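You operate a simulated robot arm through the tools that you are given. There is no shell and no other tool. Be economical: measure what you need, move in short steps, check, and stop when the job is done.

The job below is to be done with a simulated robot arm. You get a single attempt, and the scene is never put back.

## Task
Fetch the red filter cartridge and stand it on the top of the blue table. Fetch the short blue tube and stand it on the left half of the wooden bench. Take the large wax ring on the right end of the wooden bench and put it away on the long part of the grey ledge. Take the grease can and leave it on the top of the tall steel table. Fetch the small blue bobbin and stand it on the top of the high shelf. Take the white ring and put it on top of the film roll on the grey-top table. Put the blue ring on top of the yellow filter cartridge. The order is free. Set down upright: red filter cartridge, short blue tube, grease can, small blue bobbin.

It is judged by the outcome, as a careful person would: the job done as asked, and still so three seconds after it is handed in. It fails if anything else is knocked over, pushed out of place, dropped, spilled or broken.

## Robot
A 6-joint arm with a two-finger parallel gripper on a trunk, on a base that drives. Base frame: it is fixed to the floor where the robot stands at the start and does not move with it; the origin is under the middle of the robot, x ahead of it, y to its left, z up. Lengths are in mm, angles in rad, forces in N, time in s.
With the tool pointing down near the work surface it reaches from about 100 to 560 mm from the robot's upright axis, wherever it stands. Its first joint turns from -2.897 to 2.897 rad. Places, roughly: blue ring (4x4x2 cm) [400, 3900, 800]; film roll (6x6x13 cm) [-2700, 5600, 900]; grease can [500, -500, 750]; large wax ring (5x5x3 cm) [-4400, -2100, 900]; left half of the wooden bench [-3300, -2200, 900]; long part of the grey ledge (15x154 cm) [-8260, -2400, 680]; red filter cartridge (6x6x13 cm) [500, -100, 1600]; short blue tube (5x5x9 cm) [-4300, -2300, 900]; small blue bobbin [500, -750, 750]; top of the blue table [500, -300, 800]; top of the high shelf [600, -300, 1600]; top of the tall steel table [-700, -2200, 900]; white ring (4x4x2 cm) [400, 3800, 800]; yellow filter cartridge (6x6x13 cm) [-2700, 4900, 900]. Payload 1.57 kg.
The TCP is the grasp point between the finger pads, 30 mm short of the fingertips. In the tool frame z runs along the fingers and y along their closing line. The gripper opens to 110 mm. The fingers are 24 mm wide and 12 mm thick; the gripper's body (48 by 112 mm) begins 78 mm behind the TCP.
Orientation is that of the tool frame in the base frame, as a unit quaternion [x, y, z, w]. With the fingers straight down and closing along the base's y, the tool's x points along the base's -x, its y along +y and its z along -z.

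## Interface
- The arm moves only by the tool send_rows. Its argument "motion" is a list of rows, each a list of 7 numbers: the finger opening in mm, from 0 to 110, then the shift along the base's x, y, z in mm, then the turn, a rotation vector about the base's x, y, z in rad. In form: [[jaw, x, y, z, wx, wy, wz], ...]. A call has 1 to 20 rows; each row is the pose to reach, as a shift and turn from the pose commanded when the call began. A row lasts 0.2 s, in which the tool goes at most 50 mm and 0.15 rad; a call with a longer step from one row to the next is refused whole, and so is a gripper value outside its range. A pose out of reach is approached as far as the arm can. The call stops where the force on the tool passes 40 N (or 10 N more than at its start, if that is more) or the arm is blocked; 0.2 s more then pass. Each finger travels about 108 mm/s and halts on what it meets, pressing with about 43 N; the grip force reading is that of the motor and also rises with nothing between the fingers. The clock runs only during rows and for 0.2 s after the last one: add rows that repeat a pose to give the fingers time. The reply holds the time, the measured pose of the TCP, the force on the tool along the base axes, the opening and the grip force, in the units named above and with some noise, with the torque about the TCP (base axes, N m) and any sound that the robot's microphone picked up.
- Cameras (640 x 400 px; columns grow to the right, rows downward): "scene" is now at [49.7, 87.1, 1912.8]; the picture's right is [-0.61, -0.79, 0.00], its down [-0.48, 0.37, -0.80] and it looks along [0.63, -0.48, -0.61] (base axes); focal length 214 px, centre (320, 200). "wrist" rides on the gripper at [70, 16, -141] in the tool frame; the picture's right is [-0.23, 0.97, 0.00], its down [-0.85, -0.20, -0.48] and it looks along [-0.47, -0.11, 0.88] (tool axes); focal length 222 px, centre (320, 200). There is no depth. A picture from a camera that has moved, and an enlarged one, comes with that camera's place and axes in the base frame and with its lens.
- camera(camera): a new picture of that camera. No time passes.
- raise_lower(by): slides the trunk up (or, below 0, down) by that many mm; the arm and the scene camera ride with it, the base frame stays. It gives what a move gives, with no picture.
- drive_base(legs): drives the robot by 1 to 6 legs, each [ahead, left, turn to the left] in mm, mm and rad, along the robot's own axes; the way and the turn of a leg run together, so that a leg with both is an arc; at most 1500 mm and 3.142 rad a leg. The arm and the cameras ride along, it lands a little off, and it stops where it bumps. It gives what a move gives.
- pan_tilt(pan, tilt): turns the head with the scene camera to pan (to the left, within 2.094 rad either way) and tilt (down, from -0.506 to 1.204), counted from straight ahead of the robot. It gives what a move gives.
- close_up(camera, box): a new picture of the part [left, top, right, bottom] of that camera's present view, enlarged. No time passes.
- finish_job(): hands the job in; it is judged then, once.

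Work in short steps. Places have to be worked out from the pictures, the camera data and where the tool is seen: move nearer, look again, correct. Check each grasp and each placing, and mend what went wrong. You have 207 turns and 200 pictures in all, those below and enlarged ones among them. Open the gripper and draw the arm clear of the work before you hand the job in, unless the task says otherwise; then end with one line.

The tools are called after ">>>" as name(argument=value, ...) on one line, values as JSON. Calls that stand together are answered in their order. send_rows: Moves the arm, as the interface text tells. Its arguments: {"type":"object","properties":{"motion":{"type":"array","items":{"type":"array","items":{"type":"number"}}}},"required":["motion"]} The other tools are called the same way: raise_lower (by) slides the trunk up or down; drive_base (legs) drives the base; pan_tilt (pan, tilt) turns the head that bears the scene camera; camera (camera) takes a picture; close_up (camera, box) takes an enlarged picture of a part of a camera's view; finish_job () hands the job in.

At the start:

```text
time: 0.0
tool_pos: [322.0, -48.8, 1780.8]
ee_rot: [0.0, 1.0, 0.0, 0.001]
force: [0.1, -0.3, 0.1]
torque: [-0.01, 0.02, -0.02]
opening: 109.9
finger_force: 0.0
trunk travel left (down, up): [-492.0, 98.0]
robot x, y, heading: [1.4, 1.1, 0.002]
head pan, tilt: [-0.653, 0.649]
```

scene: 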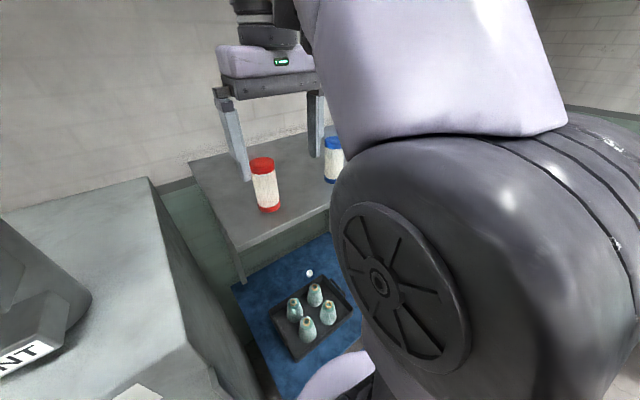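
wrist: 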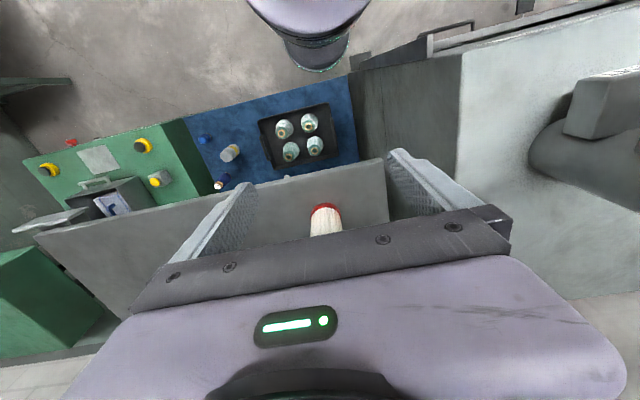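

I'll look around with the head first, to locate the shelf, the blue table and their items.

>>> pan_tilt(pan=0.0, tilt=0.75)

>>> camera(camera="scene")

>>> pan_tilt(pan=-1.5, tilt=0.7)

>>> camera(camera="scene")

>>> close_up(camera="wrist", box=[0, 60, 400, 310])

```text
time: 1.0
tool_pos: [322.1, -48.6, 1781.8]
ee_rot: [-0.001, 1.0, 0.0, 0.002]
force: [-1.0, 1.0, -0.5]
torque: [-0.01, -0.01, 0.01]
opening: 109.7
finger_force: 0.0
trunk travel left (down, up): [-492.0, 98.0]
robot x, y, heading: [2.5, -3.7, 0.001]
head pan, tilt: [0.0, 0.75]
```

```text
197 pictures are left
camera scene: at [63.7, 139.8, 1904.3], right [0.0, -1.0, 0.0], down [-0.68, 0.0, -0.73], along [0.73, 0.0, -0.68], focal length 214 px, centre (320, 200)
```

scene: 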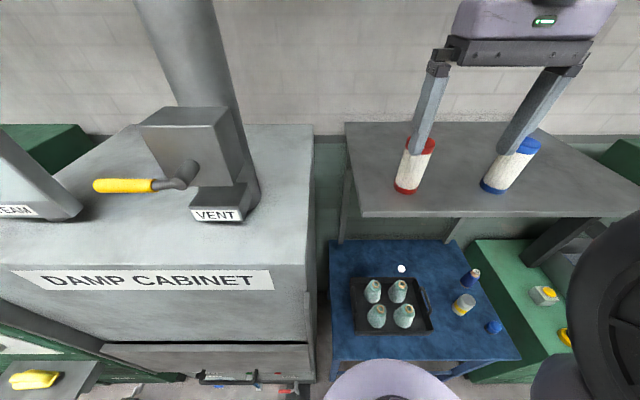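

```text
time: 2.6
tool_pos: [321.6, -50.0, 1780.7]
ee_rot: [0.0, 1.0, 0.001, 0.001]
force: [0.3, -0.3, -0.8]
torque: [0.04, -0.01, 0.01]
opening: 110.1
finger_force: 0.1
trunk travel left (down, up): [-492.0, 98.0]
robot x, y, heading: [2.9, 3.5, 0.003]
head pan, tilt: [-1.499, 0.7]
```

```text
196 pictures are left
camera scene: at [-13.1, 55.1, 1908.5], right [-1.0, -0.07, 0.0], down [-0.05, 0.64, -0.76], along [0.06, -0.76, -0.64], focal length 214 px, centre (320, 200)
```

scene: 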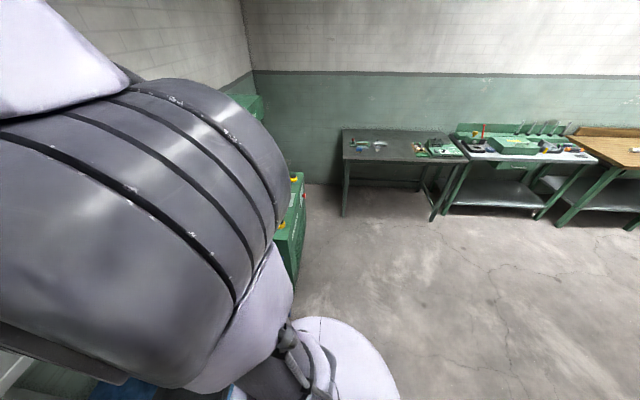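

```text
1.60 times, centred on (200, 185) of wrist
camera zoom: at [251.2, -32.0, 1922.2], right [0.23, 0.97, 0.0], down [0.85, -0.2, 0.48], along [0.47, -0.11, -0.88], focal length 355 px, centre (512, 224)
```

zoom: 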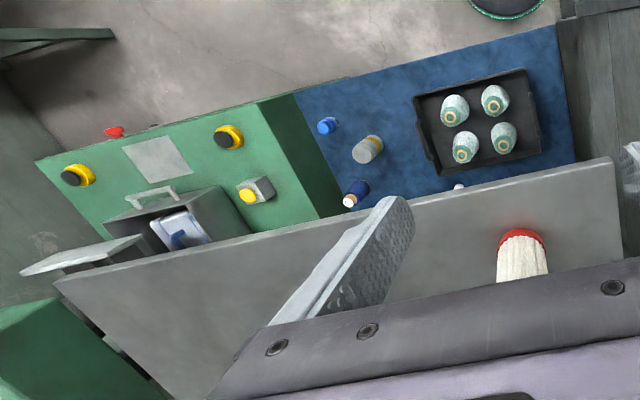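

Measured from the straight-ahead view: red cartridge base ≈ (500, -95, 1535), shelf front edge x≈408. I move the open gripper over it and look.

>>> send_rows(motion=[[110, 45, -12, 0, 0, 0, 0], [110, 90, -24, 0, 0, 0, 0], [110, 135, -36, 0, 0, 0, 0], [110, 178, -46, 0, 0, 0, 0], [110, 178, -46, 0, 0, 0, 0]])

>>> pan_tilt(pan=-0.1, tilt=0.5)

>>> camera(camera="scene")

>>> camera(camera="wrist")

```text
time: 3.8
tool_pos: [463.4, -88.4, 1732.5]
ee_rot: [0.0, 1.0, 0.0, 0.002]
force: [0.2, 0.1, 0.6]
torque: [0.0, 0.02, 0.04]
opening: 110.0
finger_force: 0.1
out of reach, approached as far as the arm can: row 1, 2, 3, 4, 5
trunk travel left (down, up): [-492.0, 98.0]
robot x, y, heading: [-1.1, -0.8, -0.004]
head pan, tilt: [-1.499, 0.7]
```

```text
time: 5.4
tool_pos: [463.7, -88.4, 1733.0]
ee_rot: [0.0, 1.0, 0.0, 0.002]
force: [-0.2, 0.0, 0.4]
torque: [-0.02, -0.02, -0.01]
opening: 110.0
finger_force: 0.0
trunk travel left (down, up): [-492.0, 98.0]
robot x, y, heading: [-7.0, -0.5, 0.003]
head pan, tilt: [-0.099, 0.499]
```

```text
194 pictures are left
camera scene: at [71.3, 130.7, 1926.2], right [-0.1, -0.99, 0.0], down [-0.48, 0.05, -0.88], along [0.87, -0.09, -0.48], focal length 214 px, centre (320, 200)
```

scene: 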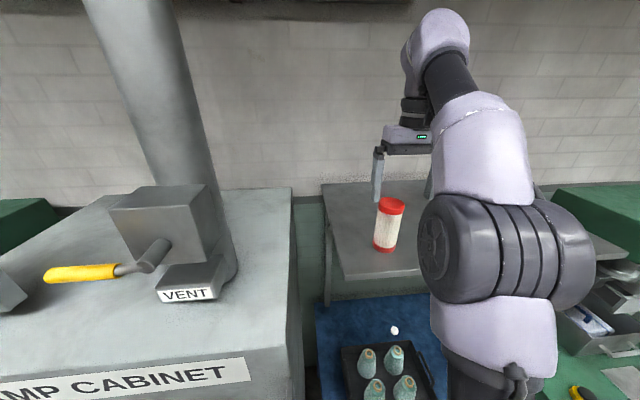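

```text
193 pictures are left
camera wrist: at [393.8, -71.0, 1873.1], right [0.23, 0.97, 0.0], down [0.85, -0.2, 0.48], along [0.47, -0.11, -0.88], focal length 222 px, centre (320, 200)
```

wrist: 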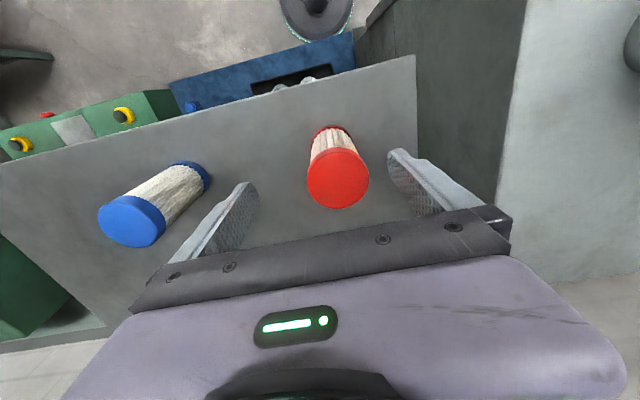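

Red cartridge seen from the wrist ≈ (481, -75), top ≈1670. The last pose was clipped by reach, so I make a small lateral correction and see which reference holds.

>>> send_rows(motion=[[110, 5, 10, -10, 0, 0, 0], [110, 5, 10, -10, 0, 0, 0]])

```text
time: 6.0
tool_pos: [468.5, -79.4, 1723.1]
ee_rot: [0.0, 1.0, -0.001, 0.002]
force: [0.2, 0.3, -0.4]
torque: [0.02, 0.04, 0.0]
opening: 109.9
finger_force: 0.1
trunk travel left (down, up): [-492.0, 98.0]
robot x, y, heading: [3.3, 0.8, -0.0]
head pan, tilt: [-0.099, 0.499]
```

The reference is the reached pose. Now descend over the cartridge and look before closing.

>>> send_rows(motion=[[110, 13, 3, -20, 0, 0, 0], [110, 13, 3, -55, 0, 0, 0], [110, 13, 3, -88, 0, 0, 0], [110, 13, 3, -88, 0, 0, 0]])

>>> camera(camera="wrist")

>>> close_up(camera="scene", box=[300, 100, 500, 260])

```text
time: 7.0
tool_pos: [482.0, -75.2, 1635.1]
ee_rot: [0.0, 1.0, 0.0, 0.002]
force: [0.4, 0.6, -0.6]
torque: [0.02, 0.01, -0.02]
opening: 110.4
finger_force: 0.0
trunk travel left (down, up): [-492.0, 98.0]
robot x, y, heading: [-4.4, -1.2, 0.001]
head pan, tilt: [-0.099, 0.499]
```

```text
192 pictures are left
camera wrist: at [411.7, -57.8, 1775.8], right [0.23, 0.97, 0.0], down [0.85, -0.2, 0.48], along [0.47, -0.11, -0.88], focal length 222 px, centre (320, 200)
```

wrist: 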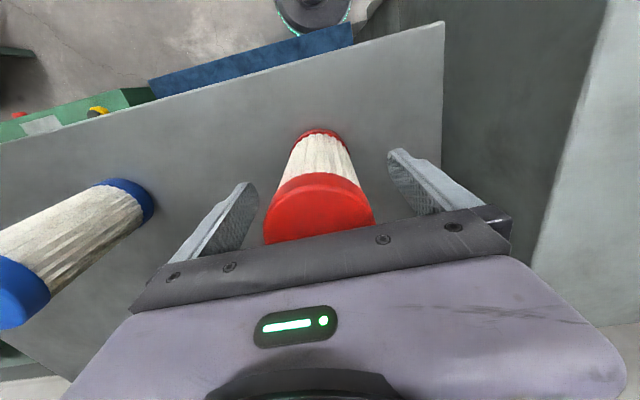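

```text
2.50 times, centred on (400, 180) of scene
camera zoom: at [71.3, 130.7, 1926.2], right [-0.1, -1.0, 0.0], down [-0.48, 0.05, -0.88], along [0.87, -0.09, -0.48], focal length 536 px, centre (120, 250)
```

zoom: 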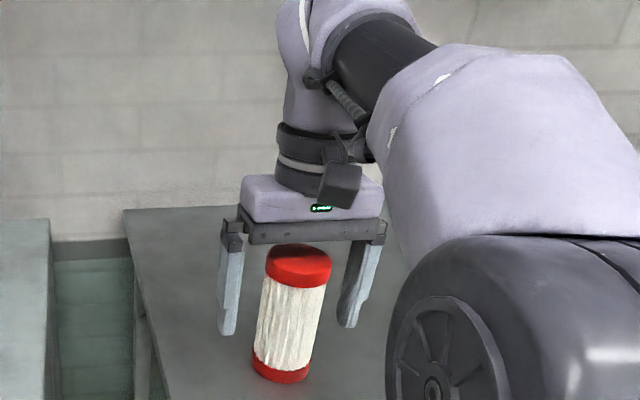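

Fingers straddle the cartridge well. Close and lift.

>>> send_rows(motion=[[80, 0, 0, -5, 0, 0, 0], [50, 0, 0, -5, 0, 0, 0], [50, 0, 0, -5, 0, 0, 0], [45, 0, 0, -5, 0, 0, 0], [45, 0, 0, -5, 0, 0, 0]])

>>> send_rows(motion=[[45, 0, 0, 20, 0, 0, 0], [45, -20, 0, 50, 0, 0, 0], [45, -60, 0, 60, 0, 0, 0], [45, -105, 0, 60, 0, 0, 0], [45, -105, 0, 60, 0, 0, 0]])

>>> pan_tilt(pan=-0.3, tilt=0.85)

>>> camera(camera="wrist")

>>> camera(camera="scene")

```text
time: 8.2
tool_pos: [483.0, -75.3, 1629.6]
ee_rot: [0.0, 1.0, 0.0, 0.001]
force: [0.6, 0.6, 0.4]
torque: [0.09, -0.03, -0.03]
opening: 56.6
finger_force: 43.0
trunk travel left (down, up): [-492.0, 98.0]
robot x, y, heading: [-3.1, -0.9, 0.002]
head pan, tilt: [-0.099, 0.499]
```

```text
time: 9.4
tool_pos: [379.9, -75.9, 1687.7]
ee_rot: [0.0, 1.0, 0.0, 0.0]
force: [-0.2, -0.3, -2.0]
torque: [0.01, 0.01, -0.01]
opening: 56.8
finger_force: 42.8
trunk travel left (down, up): [-492.0, 98.0]
robot x, y, heading: [3.1, 3.6, 0.002]
head pan, tilt: [-0.099, 0.499]
```

```text
time: 10.2
tool_pos: [378.5, -74.3, 1689.0]
ee_rot: [0.0, 1.0, 0.0, 0.002]
force: [-0.6, -0.1, -1.9]
torque: [-0.02, 0.0, -0.03]
opening: 56.5
finger_force: 43.2
trunk travel left (down, up): [-492.0, 98.0]
robot x, y, heading: [-0.0, -1.2, -0.001]
head pan, tilt: [-0.3, 0.85]
```

```text
190 pictures are left
camera wrist: at [307.0, -57.9, 1829.9], right [0.23, 0.97, 0.0], down [0.85, -0.2, 0.48], along [0.47, -0.11, -0.88], focal length 222 px, centre (320, 200)
```

wrist: 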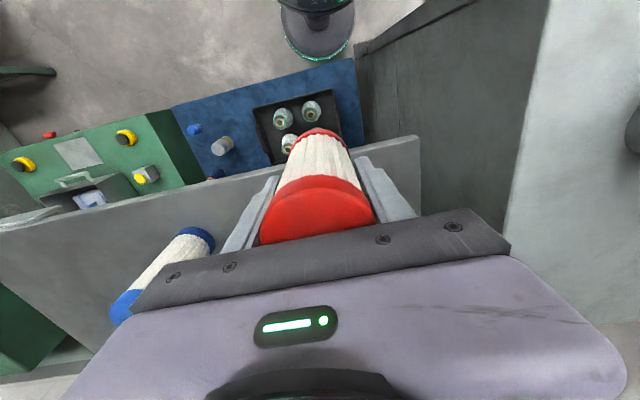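

```text
189 pictures are left
camera scene: at [55.2, 116.7, 1896.3], right [-0.3, -0.96, 0.0], down [-0.72, 0.22, -0.66], along [0.63, -0.2, -0.75], focal length 214 px, centre (320, 200)
```

scene: 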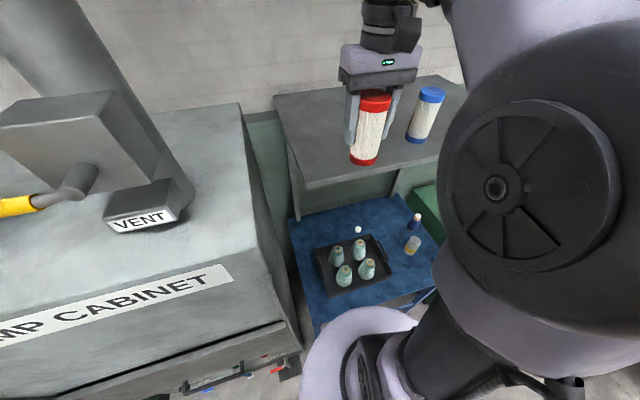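

Cartridge held. I pull the arm back clear of the shelf edge and shift the robot to the right along the table, then lower the trunk.

>>> send_rows(motion=[[45, -40, 0, 0, 0, 0, 0], [45, -80, 10, 0, 0, 0, 0], [45, -90, 40, 0, 0, 0, 0], [45, -90, 70, 0, 0, 0, 0]])

>>> drive_base(legs=[[-20, -400, 0]])

>>> raise_lower(by=-490)

>>> camera(camera="scene")

>>> camera(camera="wrist")

```text
time: 11.2
tool_pos: [289.1, -5.3, 1689.3]
ee_rot: [0.0, 1.0, 0.0, 0.0]
force: [-0.2, 0.6, -1.1]
torque: [0.01, -0.01, 0.01]
opening: 56.9
finger_force: 42.9
trunk travel left (down, up): [-492.0, 98.0]
robot x, y, heading: [0.6, -2.3, 0.006]
head pan, tilt: [-0.3, 0.85]
```

```text
time: 13.7
tool_pos: [267.6, -403.3, 1690.2]
ee_rot: [0.0, 1.0, 0.0, 0.001]
force: [-1.6, 0.2, -1.5]
torque: [0.0, -0.02, -0.01]
opening: 56.6
finger_force: 42.6
trunk travel left (down, up): [-492.0, 98.0]
robot x, y, heading: [-19.7, -398.3, 0.004]
head pan, tilt: [-0.3, 0.85]
```

```text
refused: -490 is not a number from -400 to 400
```

```text
188 pictures are left
camera scene: at [14.5, -314.2, 1895.0], right [-0.72, -0.69, 0.0], down [-0.53, 0.55, -0.65], along [0.45, -0.47, -0.76], focal length 214 px, centre (320, 200)
```

scene: 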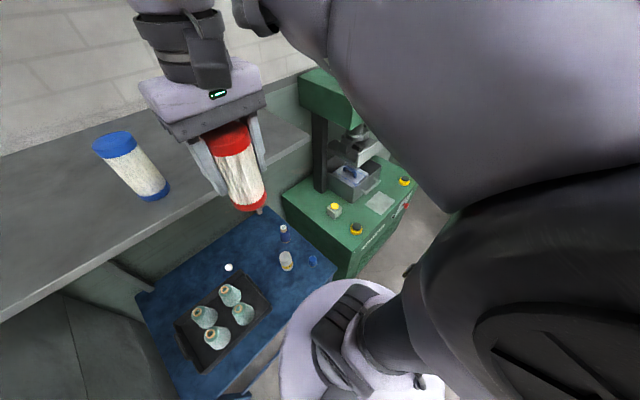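

```text
187 pictures are left
camera wrist: at [198.2, -386.3, 1829.6], right [0.23, 0.97, 0.0], down [0.85, -0.2, 0.48], along [0.47, -0.11, -0.88], focal length 222 px, centre (320, 200)
```

wrist: 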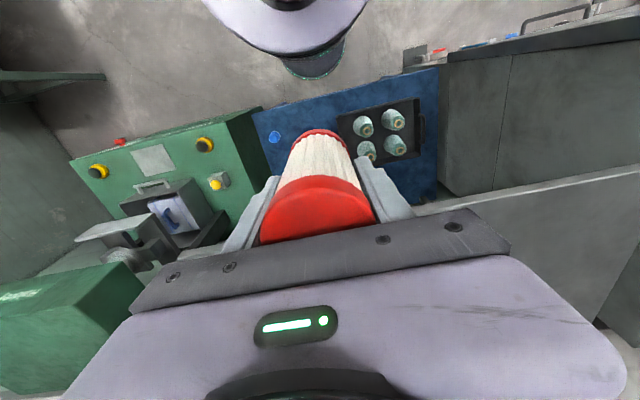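

Lower the trunk in two moves; the tool stays at x≈268, in front of the shelf.

>>> raise_lower(by=-400)

>>> camera(camera="wrist")

>>> pan_tilt(pan=-0.2, tilt=0.8)

>>> camera(camera="scene")

```text
time: 17.5
tool_pos: [267.1, -403.5, 1289.6]
ee_rot: [0.001, 1.0, 0.0, 0.001]
force: [-0.2, 0.5, -1.6]
torque: [0.0, -0.01, -0.01]
opening: 56.9
finger_force: 43.0
trunk travel left (down, up): [-92.0, 498.0]
robot x, y, heading: [-14.9, -395.3, 0.002]
head pan, tilt: [-0.3, 0.85]
```

```text
186 pictures are left
camera wrist: at [198.2, -386.2, 1429.6], right [0.23, 0.97, 0.0], down [0.85, -0.2, 0.48], along [0.47, -0.11, -0.88], focal length 222 px, centre (320, 200)
```

wrist: 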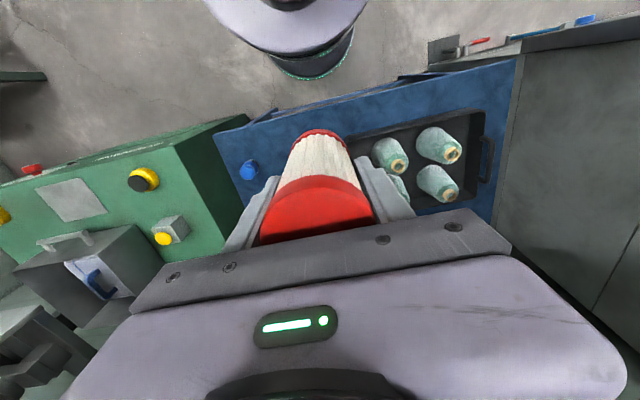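

```text
time: 18.2
tool_pos: [268.6, -404.1, 1288.4]
ee_rot: [-0.001, 1.0, -0.001, 0.001]
force: [0.2, -1.4, -1.7]
torque: [0.02, 0.0, 0.02]
opening: 56.7
finger_force: 43.2
trunk travel left (down, up): [-92.0, 498.0]
robot x, y, heading: [-21.1, -399.3, -0.004]
head pan, tilt: [-0.201, 0.799]
```

```text
185 pictures are left
camera scene: at [14.7, -314.4, 1495.5], right [-0.72, -0.69, 0.0], down [-0.52, 0.55, -0.65], along [0.45, -0.47, -0.76], focal length 214 px, centre (320, 200)
```

scene: 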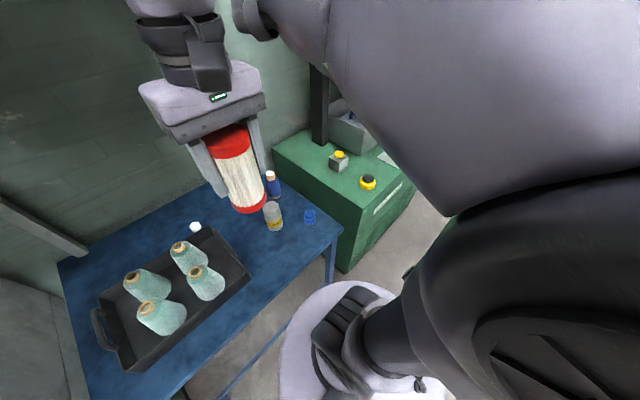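

Cross-sighting gives the table top ≈ z 850, can ≈ (415,-502), bobbin ≈ (361,-619), tray corner ≈ (341,-352). I'll stand the red cartridge at about (300,-450) near the front; lower the trunk the rest and descend in steps.

>>> raise_lower(by=-90)

>>> send_rows(motion=[[45, 20, -30, 0, 0, 0, 0], [45, 32, -48, -30, 0, 0, 0], [45, 32, -48, -80, 0, 0, 0], [45, 32, -48, -130, 0, 0, 0], [45, 32, -48, -180, 0, 0, 0], [45, 32, -48, -200, 0, 0, 0]])

>>> camera(camera="scene")

>>> camera(camera="wrist")

```text
time: 19.4
tool_pos: [268.7, -403.1, 1199.7]
ee_rot: [0.0, 1.0, 0.0, 0.001]
force: [0.1, -0.2, -0.9]
torque: [0.01, -0.02, 0.0]
opening: 56.7
finger_force: 42.7
trunk travel left (down, up): [-2.0, 588.0]
robot x, y, heading: [-18.5, -397.8, 0.0]
head pan, tilt: [-0.201, 0.799]
```

```text
time: 20.8
tool_pos: [300.4, -450.7, 998.3]
ee_rot: [0.001, 1.0, 0.0, 0.001]
force: [0.3, 0.3, -1.1]
torque: [0.07, 0.0, -0.01]
opening: 56.6
finger_force: 42.8
trunk travel left (down, up): [-2.0, 588.0]
robot x, y, heading: [-19.6, -395.8, 0.003]
head pan, tilt: [-0.201, 0.799]
```

```text
184 pictures are left
camera scene: at [42.7, -280.4, 1418.4], right [-0.26, -0.97, 0.0], down [-0.62, 0.17, -0.76], along [0.74, -0.2, -0.65], focal length 214 px, centre (320, 200)
```

scene: 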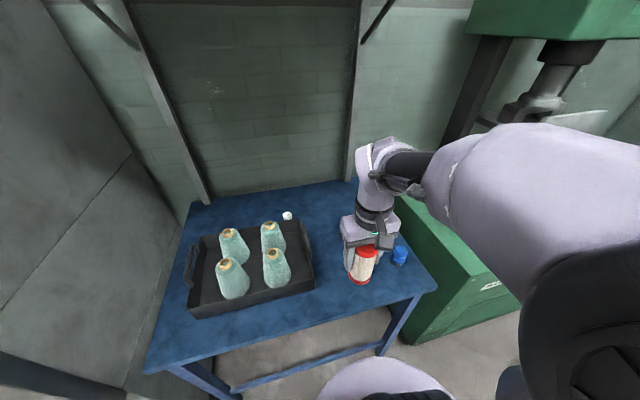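

```text
183 pictures are left
camera wrist: at [229.6, -434.1, 1139.0], right [0.23, 0.97, 0.0], down [0.85, -0.2, 0.48], along [0.47, -0.11, -0.88], focal length 222 px, centre (320, 200)
```

wrist: 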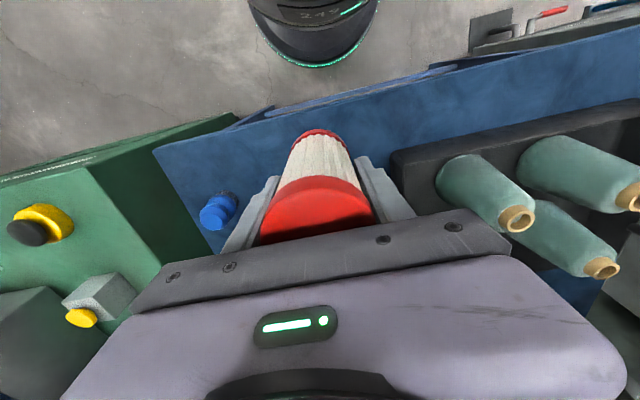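

Clear below. Descend gently until contact.

>>> send_rows(motion=[[45, 0, 0, -20, 0, 0, 0], [45, 0, 0, -30, 0, 0, 0], [45, 0, 0, -35, 0, 0, 0], [45, 0, 0, -40, 0, 0, 0], [45, 0, 0, -44, 0, 0, 0], [45, 0, 0, -48, 0, 0, 0]])

>>> camera(camera="scene")

```text
time: 22.2
tool_pos: [300.7, -450.9, 951.7]
ee_rot: [0.002, 1.0, 0.0, 0.001]
force: [0.7, 0.2, -1.8]
torque: [0.02, 0.02, 0.0]
opening: 56.6
finger_force: 43.1
trunk travel left (down, up): [-2.0, 588.0]
robot x, y, heading: [-24.0, -398.7, 0.0]
head pan, tilt: [-0.201, 0.799]
```

```text
182 pictures are left
camera scene: at [39.9, -274.5, 1410.3], right [-0.2, -0.98, 0.0], down [-0.7, 0.14, -0.7], along [0.68, -0.14, -0.72], focal length 214 px, centre (320, 200)
```

scene: 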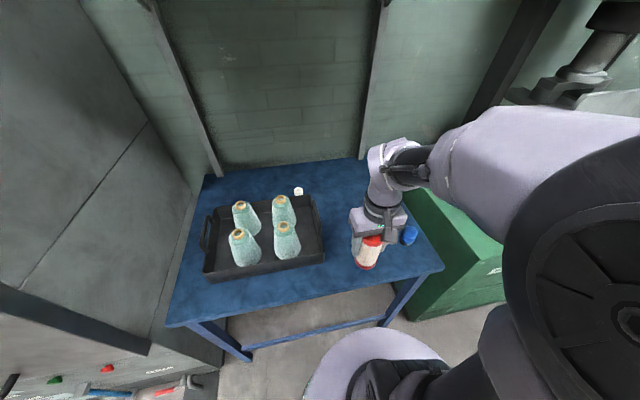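

Still in the air, about a centimetre to go. Continue in small steps.

>>> send_rows(motion=[[45, 0, 0, -4, 0, 0, 0], [45, 0, 0, -8, 0, 0, 0], [45, 0, 0, -11, 0, 0, 0], [45, 0, 0, -14, 0, 0, 0], [45, 0, 0, -17, 0, 0, 0]])

```text
time: 23.4
tool_pos: [300.5, -451.6, 935.5]
ee_rot: [0.0, 1.0, 0.0, 0.001]
force: [0.2, 0.2, -2.1]
torque: [-0.01, 0.0, 0.01]
opening: 56.9
finger_force: 43.1
trunk travel left (down, up): [-2.0, 588.0]
robot x, y, heading: [-22.9, -398.9, 0.004]
head pan, tilt: [-0.201, 0.799]
```

>>> close_up(camera="scene", box=[320, 200, 440, 290])

>>> send_rows(motion=[[45, 0, 0, -3, 0, 0, 0], [45, 0, 0, -6, 0, 0, 0], [45, 0, 0, -9, 0, 0, 0], [45, 0, 0, -12, 0, 0, 0], [45, 0, 0, -15, 0, 0, 0], [45, 0, 0, -18, 0, 0, 0], [45, 0, 0, -21, 0, 0, 0], [45, 0, 0, -24, 0, 0, 0]])

>>> close_up(camera="scene", box=[320, 200, 440, 290])

```text
4.44 times, centred on (380, 245) of scene
camera zoom: at [39.9, -274.5, 1410.3], right [-0.2, -0.98, 0.0], down [-0.7, 0.14, -0.7], along [0.68, -0.14, -0.72], focal length 953 px, centre (53, 0)
```

zoom: 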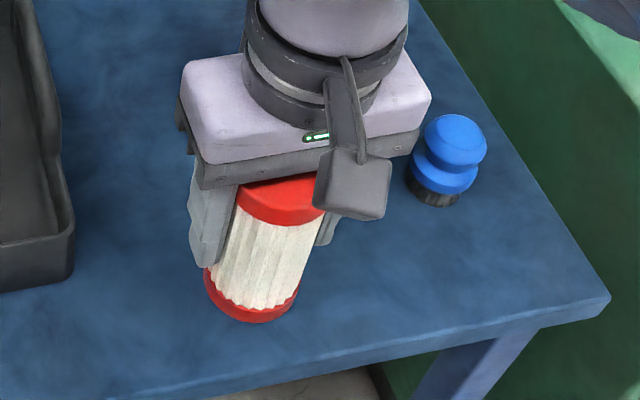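

```text
time: 25.2
tool_pos: [299.4, -451.5, 910.2]
ee_rot: [0.0, 1.0, 0.001, 0.001]
force: [0.5, 0.3, -1.4]
torque: [0.0, 0.0, -0.03]
opening: 56.8
finger_force: 42.8
trunk travel left (down, up): [-2.0, 588.0]
robot x, y, heading: [-26.2, -395.3, -0.001]
head pan, tilt: [-0.201, 0.799]
```

```text
4.44 times, centred on (380, 245) of scene
camera zoom: at [39.9, -274.5, 1410.3], right [-0.2, -0.98, 0.0], down [-0.7, 0.14, -0.7], along [0.68, -0.14, -0.72], focal length 953 px, centre (53, 0)
```

zoom: 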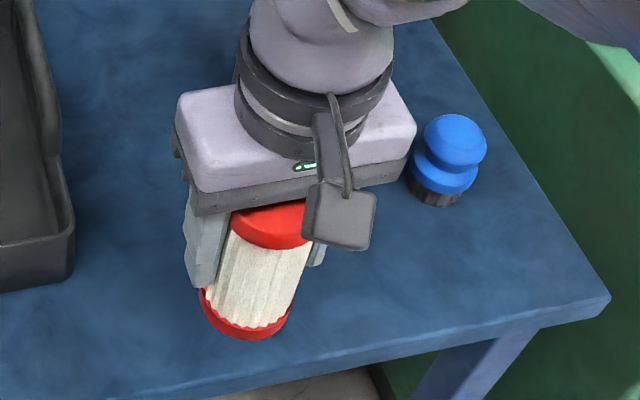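

Still hanging; table must be nearer z≈800. I shift 20 mm deeper for edge margin and continue down.

>>> send_rows(motion=[[45, 20, 0, 0, 0, 0, 0], [45, 20, 0, -4, 0, 0, 0], [45, 20, 0, -8, 0, 0, 0], [45, 20, 0, -12, 0, 0, 0], [45, 20, 0, -15, 0, 0, 0], [45, 20, 0, -18, 0, 0, 0], [45, 20, 0, -21, 0, 0, 0], [45, 20, 0, -24, 0, 0, 0], [45, 20, 0, -27, 0, 0, 0], [45, 20, 0, -30, 0, 0, 0]])

>>> close_up(camera="scene", box=[320, 200, 440, 290])

```text
time: 27.4
tool_pos: [320.3, -450.5, 880.0]
ee_rot: [0.001, 1.0, 0.0, 0.0]
force: [-0.3, 0.8, -2.2]
torque: [-0.01, 0.02, 0.01]
opening: 56.9
finger_force: 43.6
trunk travel left (down, up): [-2.0, 588.0]
robot x, y, heading: [-18.9, -400.6, -0.0]
head pan, tilt: [-0.201, 0.799]
```

```text
4.44 times, centred on (380, 245) of scene
camera zoom: at [39.9, -274.5, 1410.3], right [-0.2, -0.98, 0.0], down [-0.7, 0.14, -0.7], along [0.68, -0.14, -0.72], focal length 953 px, centre (53, 0)
```

zoom: 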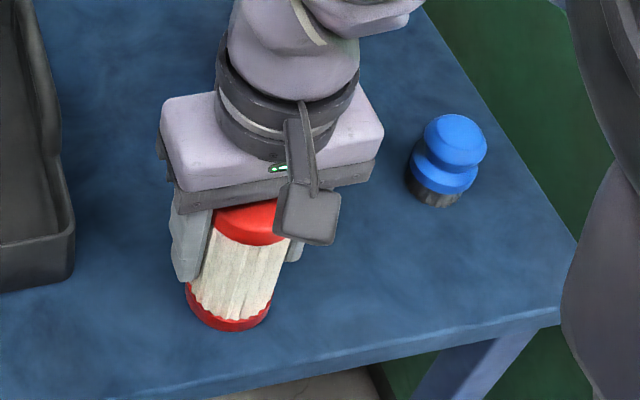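

Still free; continue down slowly with finer steps until contact.

>>> send_rows(motion=[[45, 0, 0, -4, 0, 0, 0], [45, 0, 0, -8, 0, 0, 0], [45, 0, 0, -12, 0, 0, 0], [45, 0, 0, -15, 0, 0, 0], [45, 0, 0, -18, 0, 0, 0], [45, 0, 0, -21, 0, 0, 0], [45, 0, 0, -24, 0, 0, 0], [45, 0, 0, -27, 0, 0, 0], [45, 0, 0, -30, 0, 0, 0], [45, 0, 0, -33, 0, 0, 0], [45, 0, 0, -36, 0, 0, 0]])

>>> close_up(camera="scene", box=[320, 200, 440, 290])

>>> camera(camera="wrist")

```text
time: 28.4
tool_pos: [320.6, -451.1, 869.0]
ee_rot: [0.001, 1.0, -0.002, 0.005]
force: [-8.7, 1.6, 29.7]
torque: [0.58, 1.21, 0.07]
opening: 56.9
finger_force: 42.8
trunk travel left (down, up): [-2.0, 588.0]
robot x, y, heading: [-20.8, -399.4, -0.003]
head pan, tilt: [-0.201, 0.799]
stopped in row 4: the force on the tool passed its limit at 43 N (the readings are from after the stop); the commanded pose is now the measured one
```

```text
4.44 times, centred on (380, 245) of scene
camera zoom: at [37.1, -274.0, 1410.6], right [-0.2, -0.98, 0.0], down [-0.7, 0.14, -0.7], along [0.68, -0.14, -0.72], focal length 953 px, centre (53, 0)
```

zoom: 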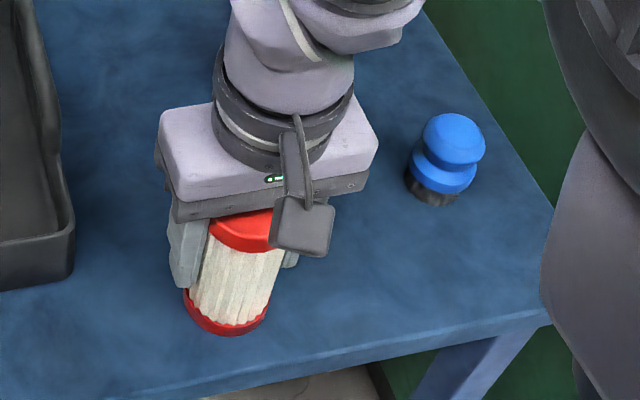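

```text
177 pictures are left
camera wrist: at [249.0, -433.9, 1009.6], right [0.23, 0.97, 0.0], down [0.85, -0.2, 0.49], along [0.47, -0.11, -0.87], focal length 222 px, centre (320, 200)
```

wrist: 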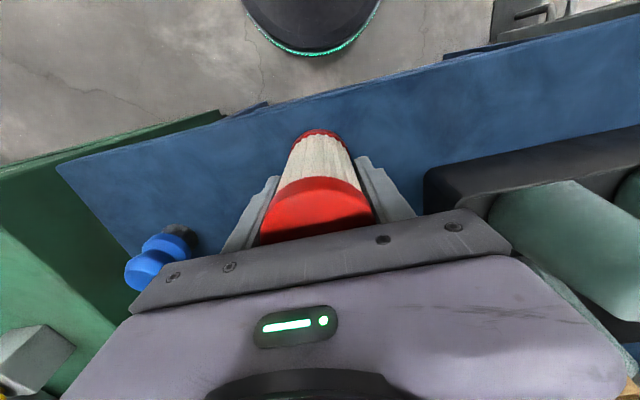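

Contact at TCP z≈869 — the cartridge stands on the table. Release the load slightly, open and lift off.

>>> send_rows(motion=[[45, 0, 0, 2, 0, 0, 0], [60, 0, 0, 2, 0, 0, 0], [80, 0, 0, 2, 0, 0, 0], [90, 0, 0, 2, 0, 0, 0], [90, 0, 0, 2, 0, 0, 0]])

>>> send_rows(motion=[[90, 0, 0, 30, 0, 0, 0], [90, 0, 0, 75, 0, 0, 0], [90, 0, 0, 120, 0, 0, 0], [90, 0, 0, 165, 0, 0, 0], [90, 0, 0, 210, 0, 0, 0], [110, 0, 0, 210, 0, 0, 0]])

>>> camera(camera="scene")

>>> camera(camera="wrist")

```text
time: 29.6
tool_pos: [321.4, -451.2, 870.1]
ee_rot: [-0.001, 1.0, -0.001, 0.003]
force: [-0.2, 0.3, -0.2]
torque: [-0.02, 0.02, 0.01]
opening: 90.0
finger_force: 0.0
trunk travel left (down, up): [-2.0, 588.0]
robot x, y, heading: [-18.5, -399.6, 0.003]
head pan, tilt: [-0.201, 0.799]
```

```text
time: 31.0
tool_pos: [321.0, -452.2, 1079.5]
ee_rot: [0.0, 1.0, 0.001, 0.002]
force: [-0.1, -0.1, -0.8]
torque: [-0.01, 0.0, 0.01]
opening: 110.2
finger_force: 0.0
trunk travel left (down, up): [-2.0, 588.0]
robot x, y, heading: [-21.9, -398.8, -0.002]
head pan, tilt: [-0.201, 0.799]
```

```text
176 pictures are left
camera scene: at [34.0, -281.7, 1404.4], right [-0.3, -0.95, 0.0], down [-0.73, 0.23, -0.64], along [0.61, -0.2, -0.77], focal length 214 px, centre (320, 200)
```

scene: 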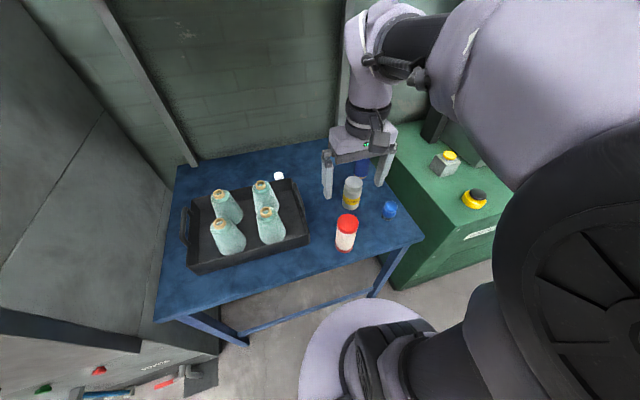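

```text
175 pictures are left
camera wrist: at [250.6, -434.3, 1220.2], right [0.23, 0.97, 0.0], down [0.85, -0.2, 0.48], along [0.47, -0.11, -0.88], focal length 222 px, centre (320, 200)
```

wrist: 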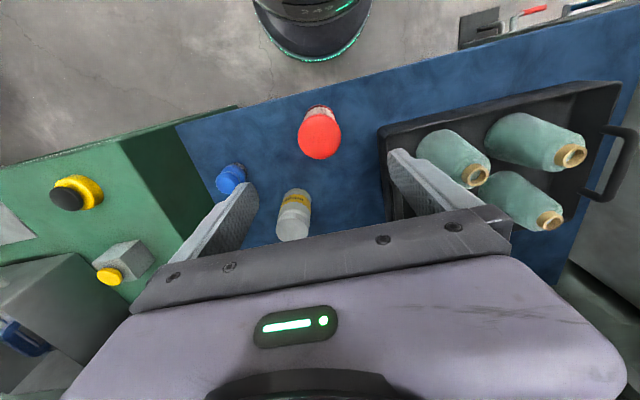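

Red cartridge stands well. Next the bobbin at ≈(380,-653): I move above it and turn the gripper 90° so the fingers close along x, away from the green machine.

>>> send_rows(motion=[[110, 6, -20, 0, 0, 0, -0.145], [110, 12, -40, 0, 0, 0, -0.29], [110, 18, -60, 0, 0, 0, -0.435], [110, 24, -80, 0, 0, 0, -0.58], [110, 30, -100, 0, 0, 0, -0.725], [110, 36, -120, 0, 0, 0, -0.87], [110, 42, -140, 0, 0, 0, -1.015], [110, 48, -160, 0, 0, 0, -1.16], [110, 54, -180, 0, 0, 0, -1.305], [110, 59, -201, 0, 0, 0, -1.45], [110, 59, -201, -20, 0, 0, -1.571], [110, 59, -201, -50, 0, 0, -1.571]])

>>> camera(camera="wrist")

>>> camera(camera="scene")

```text
time: 33.6
tool_pos: [381.7, -653.6, 1030.3]
ee_rot: [0.708, 0.706, -0.003, 0.003]
force: [0.8, 1.0, 0.4]
torque: [0.01, 0.0, 0.0]
opening: 109.9
finger_force: 0.0
trunk travel left (down, up): [-2.0, 588.0]
robot x, y, heading: [-20.2, -397.2, 0.002]
head pan, tilt: [-0.201, 0.799]
```

```text
174 pictures are left
camera wrist: at [397.9, -581.8, 1170.7], right [0.97, -0.23, 0.0], down [-0.2, -0.85, 0.48], along [-0.11, -0.47, -0.87], focal length 222 px, centre (320, 200)
```

wrist: 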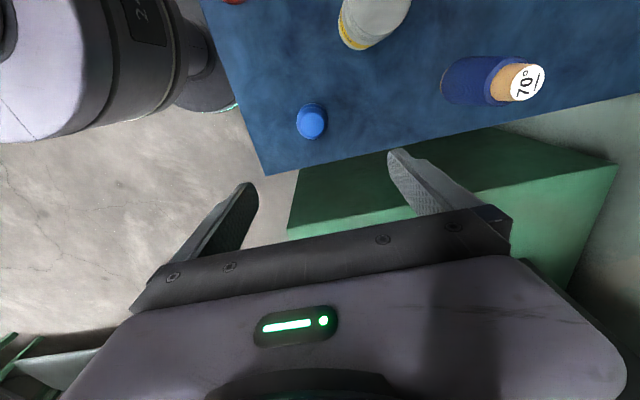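

```text
173 pictures are left
camera scene: at [39.8, -274.4, 1410.2], right [-0.2, -0.98, 0.0], down [-0.7, 0.14, -0.7], along [0.68, -0.14, -0.72], focal length 214 px, centre (320, 200)
```

scene: 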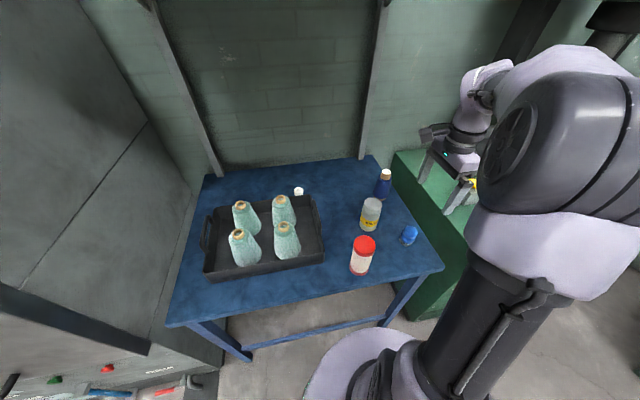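

The bobbin sits at ≈(371,-634), about 80 mm tall. Correct laterally and descend to grip height, then check.

>>> send_rows(motion=[[110, -11, 20, -20, 0, 0, 0], [110, -11, 20, -60, 0, 0, 0], [110, -11, 20, -100, 0, 0, 0]])

>>> camera(camera="wrist")

```text
time: 34.4
tool_pos: [370.2, -632.6, 930.3]
ee_rot: [0.708, 0.707, -0.003, 0.001]
force: [-0.1, 0.5, 0.0]
torque: [-0.03, 0.01, -0.03]
opening: 110.1
finger_force: 0.0
trunk travel left (down, up): [-2.0, 588.0]
robot x, y, heading: [-18.8, -394.0, 0.0]
head pan, tilt: [-0.201, 0.799]
```

```text
172 pictures are left
camera wrist: at [386.4, -561.5, 1070.3], right [0.97, -0.23, 0.0], down [-0.2, -0.85, 0.48], along [-0.11, -0.47, -0.87], focal length 222 px, centre (320, 200)
```

wrist: 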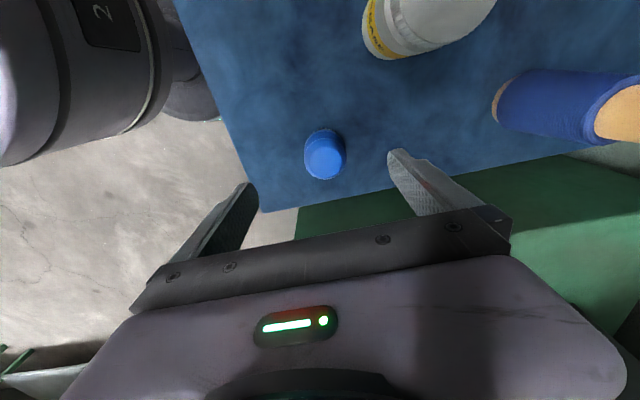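

Well centred under the tool. Descend to grip height and look again.

>>> send_rows(motion=[[100, 2, -1, -40, 0, 0, 0], [100, 2, -1, -70, 0, 0, 0], [100, 2, -1, -90, 0, 0, 0], [100, 2, -1, -102, 0, 0, 0]])

>>> camera(camera="wrist")

>>> close_up(camera="scene", box=[350, 190, 450, 265])

```text
time: 35.4
tool_pos: [371.5, -633.5, 830.1]
ee_rot: [0.707, 0.707, -0.002, 0.004]
force: [0.4, 0.4, 30.0]
torque: [0.32, 1.54, 0.05]
opening: 99.4
finger_force: 0.0
trunk travel left (down, up): [-2.0, 588.0]
robot x, y, heading: [-23.3, -392.6, 0.0]
head pan, tilt: [-0.201, 0.799]
```

```text
171 pictures are left
camera wrist: at [387.7, -561.9, 970.2], right [0.97, -0.23, 0.0], down [-0.2, -0.85, 0.49], along [-0.11, -0.47, -0.87], focal length 222 px, centre (320, 200)
```

wrist: 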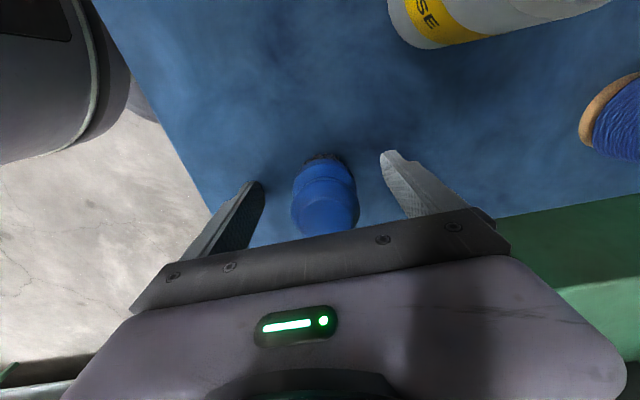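

```text
5.33 times, centred on (400, 228) of scene
camera zoom: at [38.3, -273.5, 1410.7], right [-0.2, -0.98, 0.0], down [-0.7, 0.14, -0.7], along [0.68, -0.14, -0.72], focal length 1144 px, centre (-107, 53)
```

zoom: 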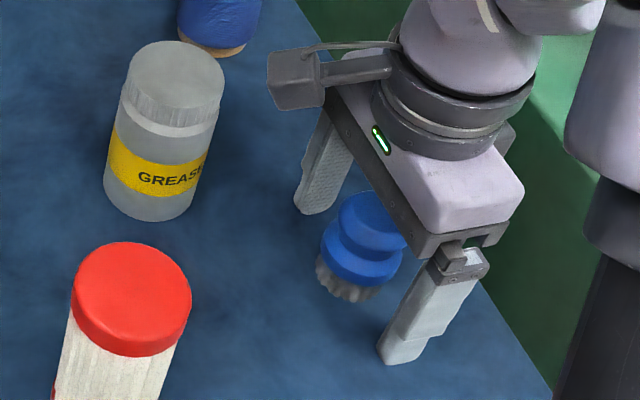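

Fingertips touch the table (force 30 N), so the table is at z≈800. Raise 6 mm, then close.

>>> send_rows(motion=[[100, 0, 0, 7, 0, 0, 0], [80, 0, 0, 7, 0, 0, 0], [60, 0, 0, 7, 0, 0, 0], [40, 0, 0, 7, 0, 0, 0], [30, 0, 0, 7, 0, 0, 0], [30, 0, 0, 7, 0, 0, 0], [30, 0, 0, 7, 0, 0, 0]])

>>> camera(camera="wrist")

```text
time: 37.0
tool_pos: [372.7, -633.3, 835.7]
ee_rot: [0.707, 0.707, -0.003, 0.002]
force: [-0.6, -0.1, -0.5]
torque: [0.01, 0.0, 0.0]
opening: 44.3
finger_force: 42.7
trunk travel left (down, up): [-2.0, 588.0]
robot x, y, heading: [-23.7, -396.3, 0.002]
head pan, tilt: [-0.201, 0.799]
```

```text
169 pictures are left
camera wrist: at [388.4, -562.4, 975.2], right [0.97, -0.23, 0.0], down [-0.2, -0.85, 0.48], along [-0.11, -0.47, -0.87], focal length 222 px, centre (320, 200)
```

wrist: 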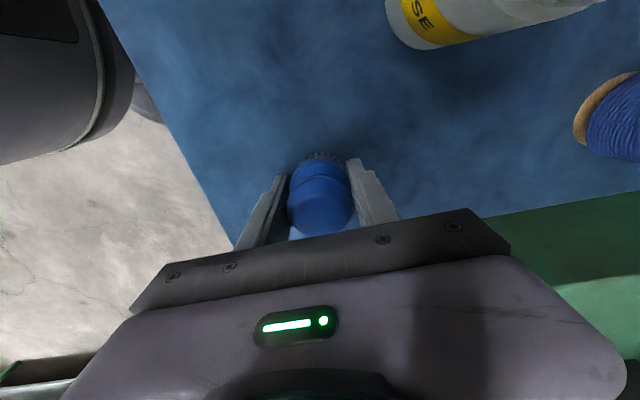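

Before lifting, I must be sure this is the bobbin: there is also a dark-blue wound spool with wooden ends. I look closely at both.

>>> close_up(camera="wrist", box=[560, 60, 640, 170])

>>> close_up(camera="scene", box=[350, 150, 430, 250])

>>> close_up(camera="wrist", box=[260, 140, 380, 240])

```text
3.64 times, centred on (600, 115) of wrist
camera zoom: at [388.4, -562.4, 975.2], right [0.97, -0.23, 0.0], down [-0.2, -0.85, 0.48], along [-0.11, -0.47, -0.87], focal length 808 px, centre (-698, 509)
```

zoom: 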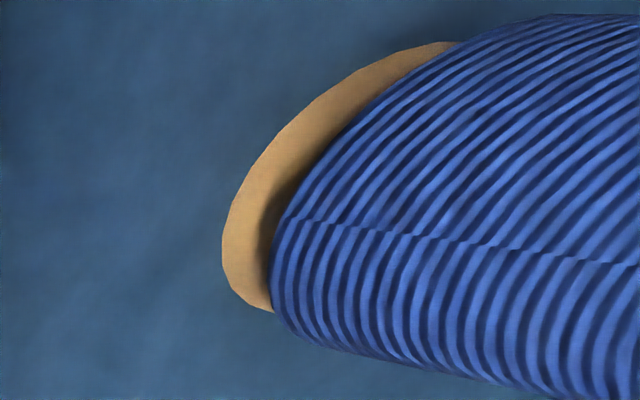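

```text
4.00 times, centred on (390, 200) of scene
camera zoom: at [39.8, -274.4, 1410.3], right [-0.2, -0.98, 0.0], down [-0.7, 0.14, -0.7], along [0.68, -0.14, -0.72], focal length 858 px, centre (40, 200)
```

zoom: 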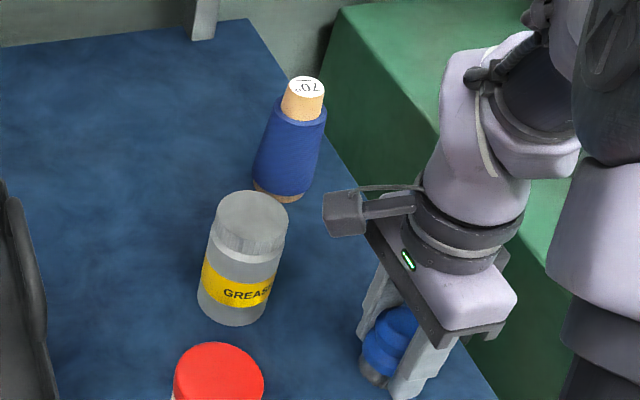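

```text
4.00 times, centred on (320, 190) of wrist
camera zoom: at [388.4, -562.4, 975.2], right [0.97, -0.23, 0.0], down [-0.2, -0.85, 0.48], along [-0.11, -0.47, -0.87], focal length 888 px, centre (320, 240)
```

zoom: 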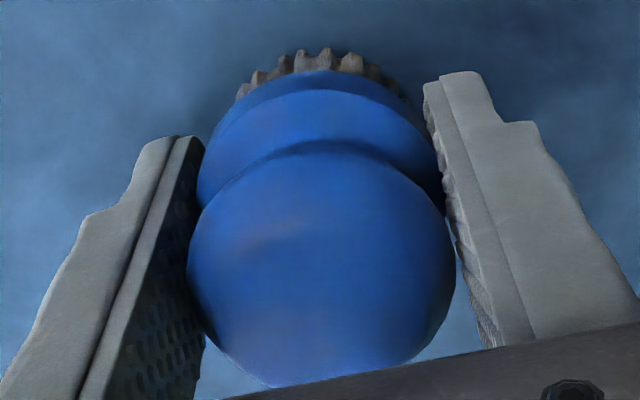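

The dark-blue wound spool is clearly the bobbin; the bright blue thing is a knob, which I haven't moved. I release it gently and rise.

>>> send_rows(motion=[[60, 0, 0, 0, 0, 0, 0], [80, 0, 0, 0, 0, 0, 0], [100, 0, 0, 0, 0, 0, 0], [100, 0, 0, 40, 0, 0, 0], [100, 0, 0, 85, 0, 0, 0], [100, 0, 0, 130, 0, 0, 0], [100, 0, 0, 180, 0, 0, 0]])

>>> send_rows(motion=[[100, -15, 25, 10, 0, 0, 0.145], [100, -30, 50, 20, 0, 0, 0.29], [100, -45, 75, 20, 0, 0, 0.435], [100, -60, 100, 20, 0, 0, 0.58], [100, -75, 120, 20, 0, 0, 0.725], [100, -90, 140, 20, 0, 0, 0.87], [100, -90, 160, 20, 0, 0, 1.015], [100, -90, 180, 20, 0, 0, 1.16], [100, -90, 200, 20, 0, 0, 1.305], [100, -90, 220, 20, 0, 0, 1.45], [100, -90, 235, 20, 0, 0, 1.571]])

>>> pan_tilt(pan=-0.5, tilt=1.1)

>>> camera(camera="scene")

>>> camera(camera="wrist")

```text
time: 38.6
tool_pos: [372.4, -634.8, 1016.1]
ee_rot: [0.707, 0.707, -0.003, 0.002]
force: [0.2, 0.1, 0.4]
torque: [0.0, -0.01, 0.0]
opening: 100.1
finger_force: 0.1
trunk travel left (down, up): [-2.0, 588.0]
robot x, y, heading: [-19.1, -400.0, 0.005]
head pan, tilt: [-0.201, 0.799]
```

```text
time: 41.0
tool_pos: [280.8, -397.1, 1033.9]
ee_rot: [0.0, 1.0, -0.001, 0.002]
force: [0.8, 0.1, 0.0]
torque: [0.02, 0.01, 0.05]
opening: 99.9
finger_force: 0.0
trunk travel left (down, up): [-2.0, 588.0]
robot x, y, heading: [-19.2, -395.9, -0.003]
head pan, tilt: [-0.201, 0.799]
```

```text
time: 41.8
tool_pos: [282.9, -398.7, 1035.2]
ee_rot: [0.0, 1.0, 0.0, 0.004]
force: [0.4, -0.2, 0.2]
torque: [0.02, 0.01, -0.03]
opening: 100.1
finger_force: 0.1
trunk travel left (down, up): [-2.0, 588.0]
robot x, y, heading: [-19.4, -400.2, -0.004]
head pan, tilt: [-0.499, 1.1]
```

```text
165 pictures are left
camera scene: at [18.7, -311.4, 1407.0], right [-0.68, -0.74, 0.0], down [-0.55, 0.5, -0.67], along [0.49, -0.45, -0.75], focal length 214 px, centre (320, 200)
```

scene: 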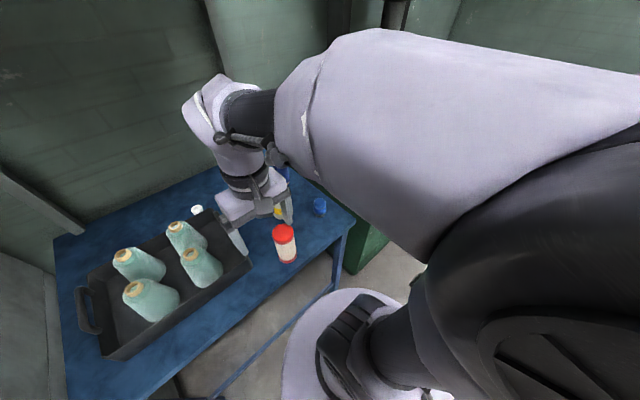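

```text
164 pictures are left
camera wrist: at [210.8, -380.6, 1175.1], right [0.23, 0.97, 0.0], down [0.85, -0.2, 0.49], along [0.47, -0.11, -0.87], focal length 222 px, centre (320, 200)
```

wrist: 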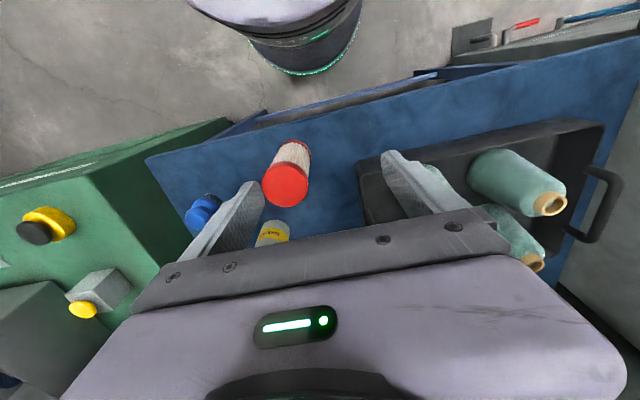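

I drive 40 mm ahead and 225 mm right so the bobbin (≈(578,-627), base z 800, ≈135 tall) is straight ahead, then look.

>>> drive_base(legs=[[0, -225, 0], [40, 0, 0]])

>>> pan_tilt(pan=0.1, tilt=0.7)

>>> camera(camera="wrist")

>>> camera(camera="scene")

```text
time: 44.0
tool_pos: [321.8, -623.1, 1034.4]
ee_rot: [0.0, 1.0, -0.001, 0.004]
force: [-0.1, 0.5, 0.0]
torque: [-0.02, -0.01, -0.04]
opening: 99.8
finger_force: 0.1
trunk travel left (down, up): [-2.0, 588.0]
robot x, y, heading: [20.5, -620.2, -0.006]
head pan, tilt: [-0.499, 1.1]
```

```text
time: 45.0
tool_pos: [321.6, -624.8, 1033.2]
ee_rot: [0.001, 1.0, 0.0, 0.003]
force: [0.3, 1.0, -0.2]
torque: [0.01, -0.03, -0.01]
opening: 99.9
finger_force: 0.0
trunk travel left (down, up): [-2.0, 588.0]
robot x, y, heading: [20.0, -622.3, -0.004]
head pan, tilt: [0.099, 0.7]
```

```text
163 pictures are left
camera wrist: at [250.7, -606.1, 1174.3], right [0.23, 0.97, 0.0], down [0.85, -0.2, 0.48], along [0.47, -0.11, -0.88], focal length 222 px, centre (320, 200)
```

wrist: 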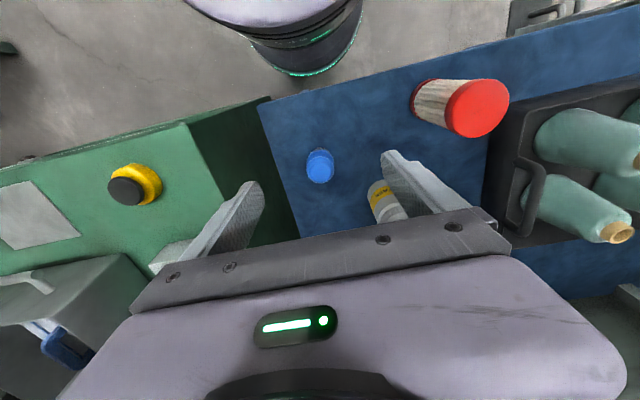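

```text
162 pictures are left
camera scene: at [61.0, -539.5, 1413.6], right [-0.68, -0.73, 0.0], down [-0.51, 0.47, -0.73], along [0.53, -0.49, -0.69], focal length 214 px, centre (320, 200)
```

scene: 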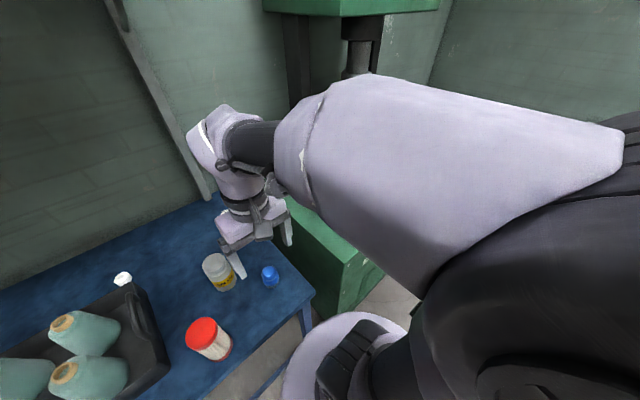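

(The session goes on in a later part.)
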